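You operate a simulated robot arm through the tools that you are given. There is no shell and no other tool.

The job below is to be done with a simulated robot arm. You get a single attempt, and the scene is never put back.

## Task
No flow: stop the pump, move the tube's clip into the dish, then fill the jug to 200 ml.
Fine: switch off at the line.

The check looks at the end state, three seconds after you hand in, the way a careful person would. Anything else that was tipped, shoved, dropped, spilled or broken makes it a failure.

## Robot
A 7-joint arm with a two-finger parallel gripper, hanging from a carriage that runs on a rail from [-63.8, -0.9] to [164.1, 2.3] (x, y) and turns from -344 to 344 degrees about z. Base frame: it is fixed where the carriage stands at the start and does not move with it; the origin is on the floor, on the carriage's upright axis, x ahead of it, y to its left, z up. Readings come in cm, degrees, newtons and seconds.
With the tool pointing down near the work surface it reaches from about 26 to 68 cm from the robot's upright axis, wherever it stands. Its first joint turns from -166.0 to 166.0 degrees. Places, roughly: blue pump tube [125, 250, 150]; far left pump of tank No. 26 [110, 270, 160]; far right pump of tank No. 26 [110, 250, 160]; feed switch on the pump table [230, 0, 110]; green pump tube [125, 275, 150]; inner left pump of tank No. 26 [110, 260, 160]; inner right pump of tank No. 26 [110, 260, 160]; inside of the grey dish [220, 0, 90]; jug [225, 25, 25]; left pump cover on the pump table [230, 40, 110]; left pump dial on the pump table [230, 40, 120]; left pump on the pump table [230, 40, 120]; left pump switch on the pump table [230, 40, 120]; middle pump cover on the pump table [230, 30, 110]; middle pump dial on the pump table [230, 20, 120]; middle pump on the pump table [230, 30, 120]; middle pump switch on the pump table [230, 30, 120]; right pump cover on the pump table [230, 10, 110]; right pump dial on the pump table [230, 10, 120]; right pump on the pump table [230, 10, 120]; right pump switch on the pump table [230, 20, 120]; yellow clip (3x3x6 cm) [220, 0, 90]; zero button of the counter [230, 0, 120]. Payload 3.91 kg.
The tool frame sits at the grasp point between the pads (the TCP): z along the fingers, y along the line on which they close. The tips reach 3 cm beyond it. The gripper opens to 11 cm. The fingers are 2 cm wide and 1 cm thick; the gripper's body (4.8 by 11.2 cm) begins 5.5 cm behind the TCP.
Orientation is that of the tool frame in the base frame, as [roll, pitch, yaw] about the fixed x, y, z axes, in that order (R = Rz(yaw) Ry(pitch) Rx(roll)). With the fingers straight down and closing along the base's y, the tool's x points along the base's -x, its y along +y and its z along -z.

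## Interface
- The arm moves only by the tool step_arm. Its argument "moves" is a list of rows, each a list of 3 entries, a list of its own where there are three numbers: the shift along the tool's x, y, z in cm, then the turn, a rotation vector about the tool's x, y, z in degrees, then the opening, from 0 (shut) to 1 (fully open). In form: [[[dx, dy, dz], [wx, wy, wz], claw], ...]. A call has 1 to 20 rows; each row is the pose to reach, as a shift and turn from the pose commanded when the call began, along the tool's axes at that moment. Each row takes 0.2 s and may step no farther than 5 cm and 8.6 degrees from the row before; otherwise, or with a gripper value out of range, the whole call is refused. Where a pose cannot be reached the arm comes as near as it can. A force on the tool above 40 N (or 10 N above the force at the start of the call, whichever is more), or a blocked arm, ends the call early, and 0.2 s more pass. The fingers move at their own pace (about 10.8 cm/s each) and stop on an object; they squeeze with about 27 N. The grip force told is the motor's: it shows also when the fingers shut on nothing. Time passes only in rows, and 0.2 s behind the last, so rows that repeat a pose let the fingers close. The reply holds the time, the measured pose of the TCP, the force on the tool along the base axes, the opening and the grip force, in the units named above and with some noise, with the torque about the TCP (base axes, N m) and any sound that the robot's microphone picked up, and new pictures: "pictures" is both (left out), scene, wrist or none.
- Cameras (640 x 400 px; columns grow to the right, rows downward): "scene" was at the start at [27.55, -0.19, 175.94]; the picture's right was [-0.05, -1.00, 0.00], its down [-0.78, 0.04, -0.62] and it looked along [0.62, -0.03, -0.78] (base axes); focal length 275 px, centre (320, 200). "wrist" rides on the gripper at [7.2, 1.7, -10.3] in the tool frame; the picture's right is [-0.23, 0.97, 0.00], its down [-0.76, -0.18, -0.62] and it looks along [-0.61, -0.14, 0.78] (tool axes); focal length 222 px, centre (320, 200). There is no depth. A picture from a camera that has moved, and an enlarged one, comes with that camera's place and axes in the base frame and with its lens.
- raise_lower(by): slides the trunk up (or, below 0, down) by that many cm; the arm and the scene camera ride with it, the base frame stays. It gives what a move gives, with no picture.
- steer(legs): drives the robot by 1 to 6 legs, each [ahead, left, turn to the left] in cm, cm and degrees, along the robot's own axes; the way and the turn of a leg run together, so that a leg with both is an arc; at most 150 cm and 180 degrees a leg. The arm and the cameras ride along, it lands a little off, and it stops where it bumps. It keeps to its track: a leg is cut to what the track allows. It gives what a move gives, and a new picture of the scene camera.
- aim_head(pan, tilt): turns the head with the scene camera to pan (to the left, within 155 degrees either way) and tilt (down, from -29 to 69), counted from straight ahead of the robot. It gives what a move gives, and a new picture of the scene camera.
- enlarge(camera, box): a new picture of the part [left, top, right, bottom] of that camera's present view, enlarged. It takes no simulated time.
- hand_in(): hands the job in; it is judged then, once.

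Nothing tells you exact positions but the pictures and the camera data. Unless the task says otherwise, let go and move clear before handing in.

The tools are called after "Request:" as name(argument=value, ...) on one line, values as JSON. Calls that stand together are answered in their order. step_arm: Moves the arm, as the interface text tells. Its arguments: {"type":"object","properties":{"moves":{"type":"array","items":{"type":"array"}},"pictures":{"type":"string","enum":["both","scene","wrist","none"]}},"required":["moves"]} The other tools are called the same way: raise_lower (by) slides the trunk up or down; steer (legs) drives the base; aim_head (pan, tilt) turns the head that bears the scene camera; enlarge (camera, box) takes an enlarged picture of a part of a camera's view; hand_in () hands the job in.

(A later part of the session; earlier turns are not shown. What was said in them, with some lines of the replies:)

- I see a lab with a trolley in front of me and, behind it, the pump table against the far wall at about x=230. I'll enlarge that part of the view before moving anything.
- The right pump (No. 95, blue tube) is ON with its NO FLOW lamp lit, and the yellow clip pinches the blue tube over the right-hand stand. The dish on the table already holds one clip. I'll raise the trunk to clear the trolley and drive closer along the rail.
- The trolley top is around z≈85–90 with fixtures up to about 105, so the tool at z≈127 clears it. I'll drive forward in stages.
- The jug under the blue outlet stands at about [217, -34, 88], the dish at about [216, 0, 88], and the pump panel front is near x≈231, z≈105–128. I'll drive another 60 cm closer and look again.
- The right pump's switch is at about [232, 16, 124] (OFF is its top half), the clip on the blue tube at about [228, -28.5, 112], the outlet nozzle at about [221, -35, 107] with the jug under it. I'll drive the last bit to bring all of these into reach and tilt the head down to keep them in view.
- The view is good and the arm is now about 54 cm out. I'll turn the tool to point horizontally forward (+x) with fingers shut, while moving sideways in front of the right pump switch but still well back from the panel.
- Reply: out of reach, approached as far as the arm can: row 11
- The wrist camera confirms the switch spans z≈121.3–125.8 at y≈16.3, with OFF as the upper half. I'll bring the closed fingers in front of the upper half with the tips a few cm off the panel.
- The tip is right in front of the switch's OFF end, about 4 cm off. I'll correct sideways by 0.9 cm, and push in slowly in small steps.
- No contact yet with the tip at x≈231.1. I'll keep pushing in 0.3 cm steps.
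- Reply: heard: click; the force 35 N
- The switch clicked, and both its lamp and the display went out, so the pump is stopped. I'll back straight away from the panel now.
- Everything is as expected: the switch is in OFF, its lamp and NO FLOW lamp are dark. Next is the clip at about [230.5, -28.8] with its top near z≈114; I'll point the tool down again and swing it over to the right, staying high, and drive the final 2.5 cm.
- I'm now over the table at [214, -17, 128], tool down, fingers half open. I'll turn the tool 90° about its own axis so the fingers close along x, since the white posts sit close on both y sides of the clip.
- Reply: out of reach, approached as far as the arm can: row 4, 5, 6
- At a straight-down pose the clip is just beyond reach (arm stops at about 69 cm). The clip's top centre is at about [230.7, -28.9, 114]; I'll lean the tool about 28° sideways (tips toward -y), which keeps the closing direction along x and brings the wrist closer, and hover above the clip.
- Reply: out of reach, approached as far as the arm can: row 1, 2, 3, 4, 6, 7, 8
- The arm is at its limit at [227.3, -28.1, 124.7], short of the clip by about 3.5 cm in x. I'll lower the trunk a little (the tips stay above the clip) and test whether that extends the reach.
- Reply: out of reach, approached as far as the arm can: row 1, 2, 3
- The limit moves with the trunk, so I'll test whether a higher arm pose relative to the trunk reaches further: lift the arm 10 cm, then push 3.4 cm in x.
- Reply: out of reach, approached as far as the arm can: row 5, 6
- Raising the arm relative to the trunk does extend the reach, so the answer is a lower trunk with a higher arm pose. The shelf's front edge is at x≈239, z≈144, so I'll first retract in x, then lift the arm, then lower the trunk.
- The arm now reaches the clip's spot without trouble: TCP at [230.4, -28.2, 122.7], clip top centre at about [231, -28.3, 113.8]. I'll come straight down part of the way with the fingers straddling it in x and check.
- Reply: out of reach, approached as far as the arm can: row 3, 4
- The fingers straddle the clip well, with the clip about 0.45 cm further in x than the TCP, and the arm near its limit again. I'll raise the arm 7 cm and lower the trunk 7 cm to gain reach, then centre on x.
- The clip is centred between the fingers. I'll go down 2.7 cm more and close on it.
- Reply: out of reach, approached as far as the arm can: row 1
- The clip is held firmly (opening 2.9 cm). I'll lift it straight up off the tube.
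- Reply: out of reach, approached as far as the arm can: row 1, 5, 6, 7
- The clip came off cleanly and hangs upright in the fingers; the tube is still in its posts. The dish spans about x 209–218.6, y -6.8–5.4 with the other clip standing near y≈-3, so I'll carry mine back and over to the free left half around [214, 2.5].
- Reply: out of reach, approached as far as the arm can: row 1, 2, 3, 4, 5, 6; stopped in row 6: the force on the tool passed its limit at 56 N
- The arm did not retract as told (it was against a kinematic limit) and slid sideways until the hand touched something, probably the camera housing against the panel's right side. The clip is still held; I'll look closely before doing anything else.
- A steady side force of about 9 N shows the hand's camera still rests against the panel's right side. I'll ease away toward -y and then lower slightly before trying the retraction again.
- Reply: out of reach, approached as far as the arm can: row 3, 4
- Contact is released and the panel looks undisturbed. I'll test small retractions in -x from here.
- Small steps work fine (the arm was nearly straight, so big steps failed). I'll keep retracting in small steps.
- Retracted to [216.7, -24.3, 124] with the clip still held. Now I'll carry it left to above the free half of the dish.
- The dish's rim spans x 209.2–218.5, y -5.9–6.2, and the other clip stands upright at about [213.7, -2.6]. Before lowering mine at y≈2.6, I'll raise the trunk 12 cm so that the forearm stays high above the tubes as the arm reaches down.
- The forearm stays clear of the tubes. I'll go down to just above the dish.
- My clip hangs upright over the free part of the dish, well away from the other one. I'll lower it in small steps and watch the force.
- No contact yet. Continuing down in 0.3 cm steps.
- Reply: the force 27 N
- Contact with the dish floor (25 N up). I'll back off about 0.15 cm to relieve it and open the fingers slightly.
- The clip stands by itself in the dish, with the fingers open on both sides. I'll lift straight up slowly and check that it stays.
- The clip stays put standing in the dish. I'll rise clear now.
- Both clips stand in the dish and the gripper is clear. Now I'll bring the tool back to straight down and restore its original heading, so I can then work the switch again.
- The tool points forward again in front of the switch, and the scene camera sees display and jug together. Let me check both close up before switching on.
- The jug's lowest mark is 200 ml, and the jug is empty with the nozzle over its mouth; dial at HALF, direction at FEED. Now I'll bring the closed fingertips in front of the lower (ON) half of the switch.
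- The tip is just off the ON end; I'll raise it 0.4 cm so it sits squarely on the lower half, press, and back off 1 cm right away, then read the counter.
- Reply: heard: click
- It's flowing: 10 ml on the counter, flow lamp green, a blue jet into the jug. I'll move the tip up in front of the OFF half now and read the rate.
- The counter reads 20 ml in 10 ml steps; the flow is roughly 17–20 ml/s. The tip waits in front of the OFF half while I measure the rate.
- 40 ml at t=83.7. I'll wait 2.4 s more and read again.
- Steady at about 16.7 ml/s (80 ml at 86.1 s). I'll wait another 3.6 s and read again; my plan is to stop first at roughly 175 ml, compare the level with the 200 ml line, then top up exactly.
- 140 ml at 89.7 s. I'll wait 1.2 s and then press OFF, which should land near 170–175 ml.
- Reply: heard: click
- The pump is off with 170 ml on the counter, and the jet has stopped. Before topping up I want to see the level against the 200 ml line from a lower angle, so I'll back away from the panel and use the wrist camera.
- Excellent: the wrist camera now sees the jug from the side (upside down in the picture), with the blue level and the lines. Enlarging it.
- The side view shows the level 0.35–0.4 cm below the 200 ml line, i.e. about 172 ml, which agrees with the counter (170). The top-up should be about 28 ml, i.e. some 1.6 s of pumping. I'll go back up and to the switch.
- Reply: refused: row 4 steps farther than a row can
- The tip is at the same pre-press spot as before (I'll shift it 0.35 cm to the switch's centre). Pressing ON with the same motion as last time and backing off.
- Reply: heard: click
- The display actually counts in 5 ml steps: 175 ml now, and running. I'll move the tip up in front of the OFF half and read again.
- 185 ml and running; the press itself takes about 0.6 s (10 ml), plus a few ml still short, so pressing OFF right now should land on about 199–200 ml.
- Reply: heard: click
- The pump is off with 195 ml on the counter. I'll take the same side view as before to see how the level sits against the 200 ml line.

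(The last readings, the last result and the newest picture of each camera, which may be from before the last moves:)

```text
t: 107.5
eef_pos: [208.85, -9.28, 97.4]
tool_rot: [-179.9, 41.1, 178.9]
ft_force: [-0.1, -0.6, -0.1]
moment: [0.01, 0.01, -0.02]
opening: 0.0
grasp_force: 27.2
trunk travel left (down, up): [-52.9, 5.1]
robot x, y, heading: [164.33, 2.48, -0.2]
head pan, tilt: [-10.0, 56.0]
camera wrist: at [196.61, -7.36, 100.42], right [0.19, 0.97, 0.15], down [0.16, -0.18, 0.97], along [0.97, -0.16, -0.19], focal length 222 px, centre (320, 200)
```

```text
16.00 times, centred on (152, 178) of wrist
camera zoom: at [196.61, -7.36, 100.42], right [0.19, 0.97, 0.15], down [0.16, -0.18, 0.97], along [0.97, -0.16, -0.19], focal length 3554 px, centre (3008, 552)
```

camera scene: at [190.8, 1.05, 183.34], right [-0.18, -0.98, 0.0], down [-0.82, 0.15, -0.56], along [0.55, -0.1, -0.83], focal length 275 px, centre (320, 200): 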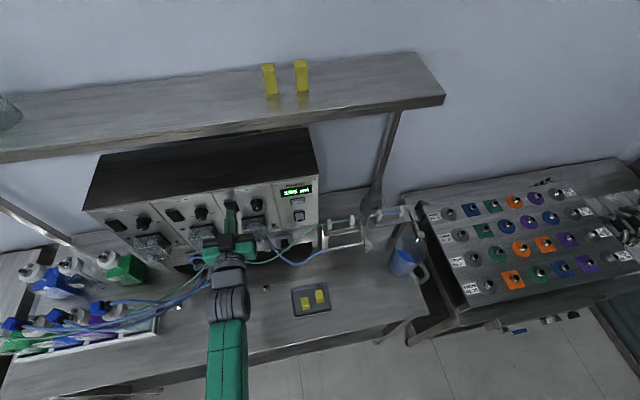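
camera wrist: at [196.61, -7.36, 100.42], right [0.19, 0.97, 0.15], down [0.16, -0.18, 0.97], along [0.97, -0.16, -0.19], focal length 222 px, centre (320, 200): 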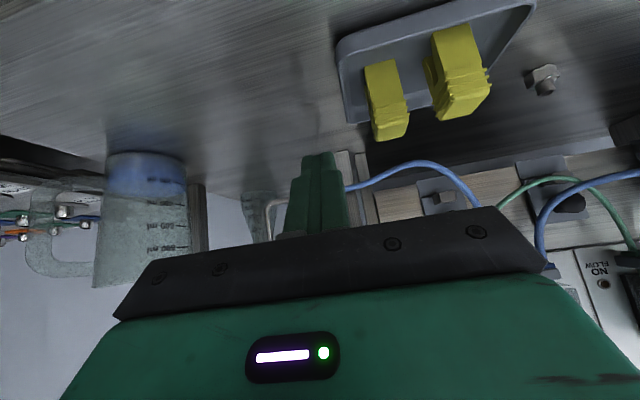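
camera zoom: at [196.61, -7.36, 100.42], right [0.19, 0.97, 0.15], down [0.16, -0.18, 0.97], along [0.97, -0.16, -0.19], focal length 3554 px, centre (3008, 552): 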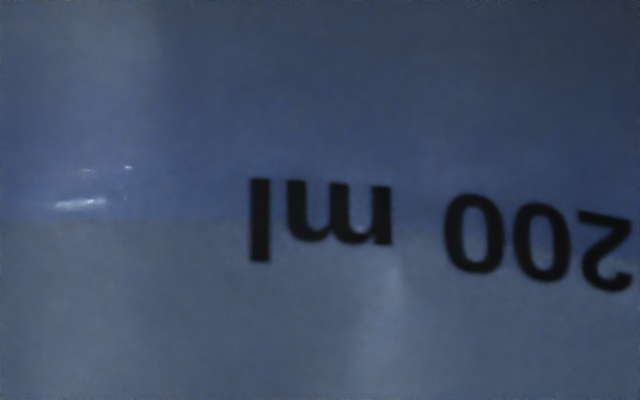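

The liquid surface now sits right on the 200 ml line (it cuts through the middle of the "200 ml" mark), the counter reads 195–200 ml, and the smallest burst I could add would overshoot, so I'll leave it. I'll raise the arm clear of everything and take a last look.

Request:
step_arm(moves=[[[-2.6, 0, -3.0], [0, 0, 0], 0], [[-5.2, 0, -6.0], [0, 0, 0], 0], [[-7.8, 0, -9.0], [0, 0, 0], 0], [[-10.4, 0, -12.0], [0, 0, 0], 0], [[-13.0, 0, -15.0], [0, 0, 0], 0], [[-15.6, 0, -18.0], [0, 0, 0], 0], [[-15.6, 0, -18.0], [0, 0, 0], 0]], pictures="both")

Request:
enlarge(camera="scene", box=[80, 150, 330, 330])

Request:
enlarge(camera="scene", box=[270, 190, 450, 320])

```text
t: 109.1
eef_pos: [208.82, -9.26, 121.35]
tool_rot: [-179.9, 41.0, 179.0]
ft_force: [1.1, 1.0, 0.7]
moment: [0.02, 0.0, -0.03]
opening: 0.0
grasp_force: 26.9
trunk travel left (down, up): [-52.9, 5.1]
robot x, y, heading: [163.8, 2.51, -0.3]
head pan, tilt: [-10.0, 56.0]
camera scene: at [190.77, 1.05, 183.34], right [-0.18, -0.98, 0.0], down [-0.82, 0.15, -0.56], along [0.55, -0.1, -0.83], focal length 275 px, centre (320, 200)
camera wrist: at [196.6, -7.27, 124.28], right [0.19, 0.97, 0.15], down [0.16, -0.18, 0.97], along [0.97, -0.16, -0.19], focal length 222 px, centre (320, 200)
```

scene: 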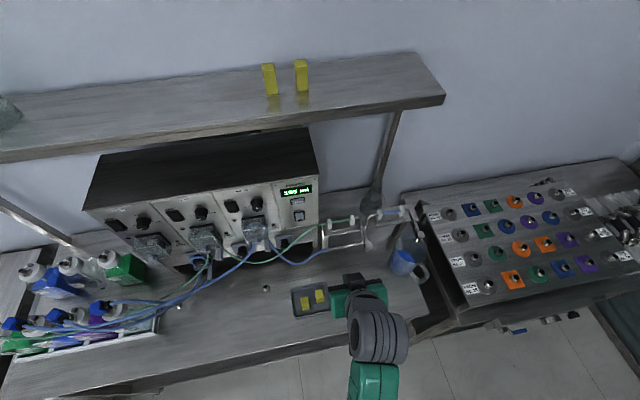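
wrist: 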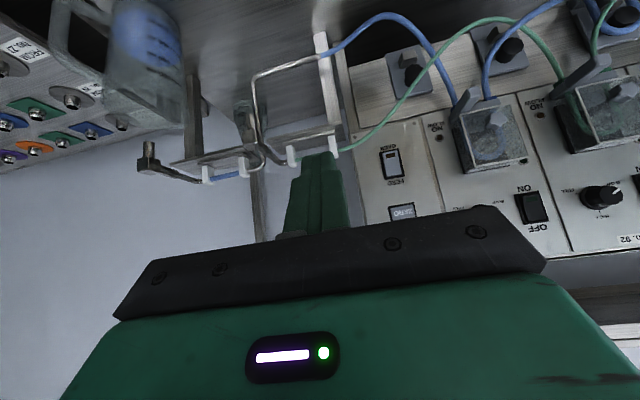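

```text
2.22 times, centred on (205, 240) of scene
camera zoom: at [190.77, 1.05, 183.34], right [-0.18, -0.98, 0.0], down [-0.82, 0.15, -0.56], along [0.55, -0.1, -0.83], focal length 612 px, centre (576, 111)
```

zoom: 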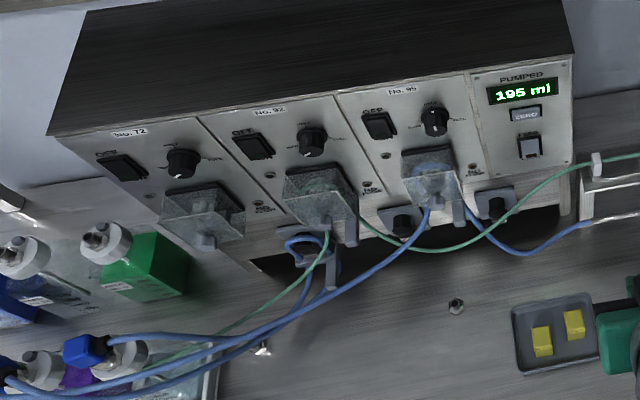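

```text
3.08 times, centred on (360, 255) of scene
camera zoom: at [190.77, 1.05, 183.34], right [-0.18, -0.98, 0.0], down [-0.82, 0.15, -0.56], along [0.55, -0.1, -0.83], focal length 847 px, centre (197, 31)
```

zoom: 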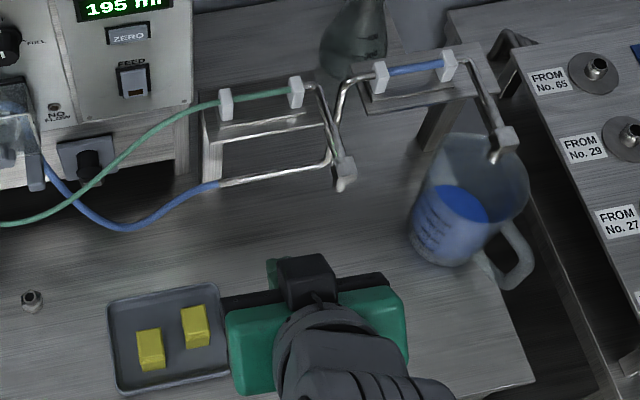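

Final check: all three pump switches are OFF and the removed clip stands in the dish beside the other one. The jug stands undisturbed under its nozzle with the blue level at the 200 ml line, and nothing is spilled or moved. The arm is clear and the gripper empty, so I hand the job in.

Request:
hand_in()

```text
The job is handed in.
```

The job is handed in. The pump is stopped, the tube's clip is in the dish, and the jug is filled to about the 200 ml line.

- **Pump:** Right pump No. 95 was on with its NO FLOW lamp lit. I switched it off before touching the clip, and it is off now.
- **Clip:** I lifted the yellow clip off the blue tube and stood it in the grey dish, next to the clip that was already there.
- **Fill:** The jug took two runs. I stopped at 170 ml to check the level, then topped up. The counter ends at 195 ml; it counts in 5 ml steps, so the true volume is probably 195 to 200 ml. From the side the surface sits on the 200 ml line. I left it there because the shortest burst I could make would likely have gone over.
- **Bump:** While carrying the clip, the hand touched the right side of the pump panel with up to 56 N before I backed off. In the later pictures the panel looks unmoved, and I saw no spill.
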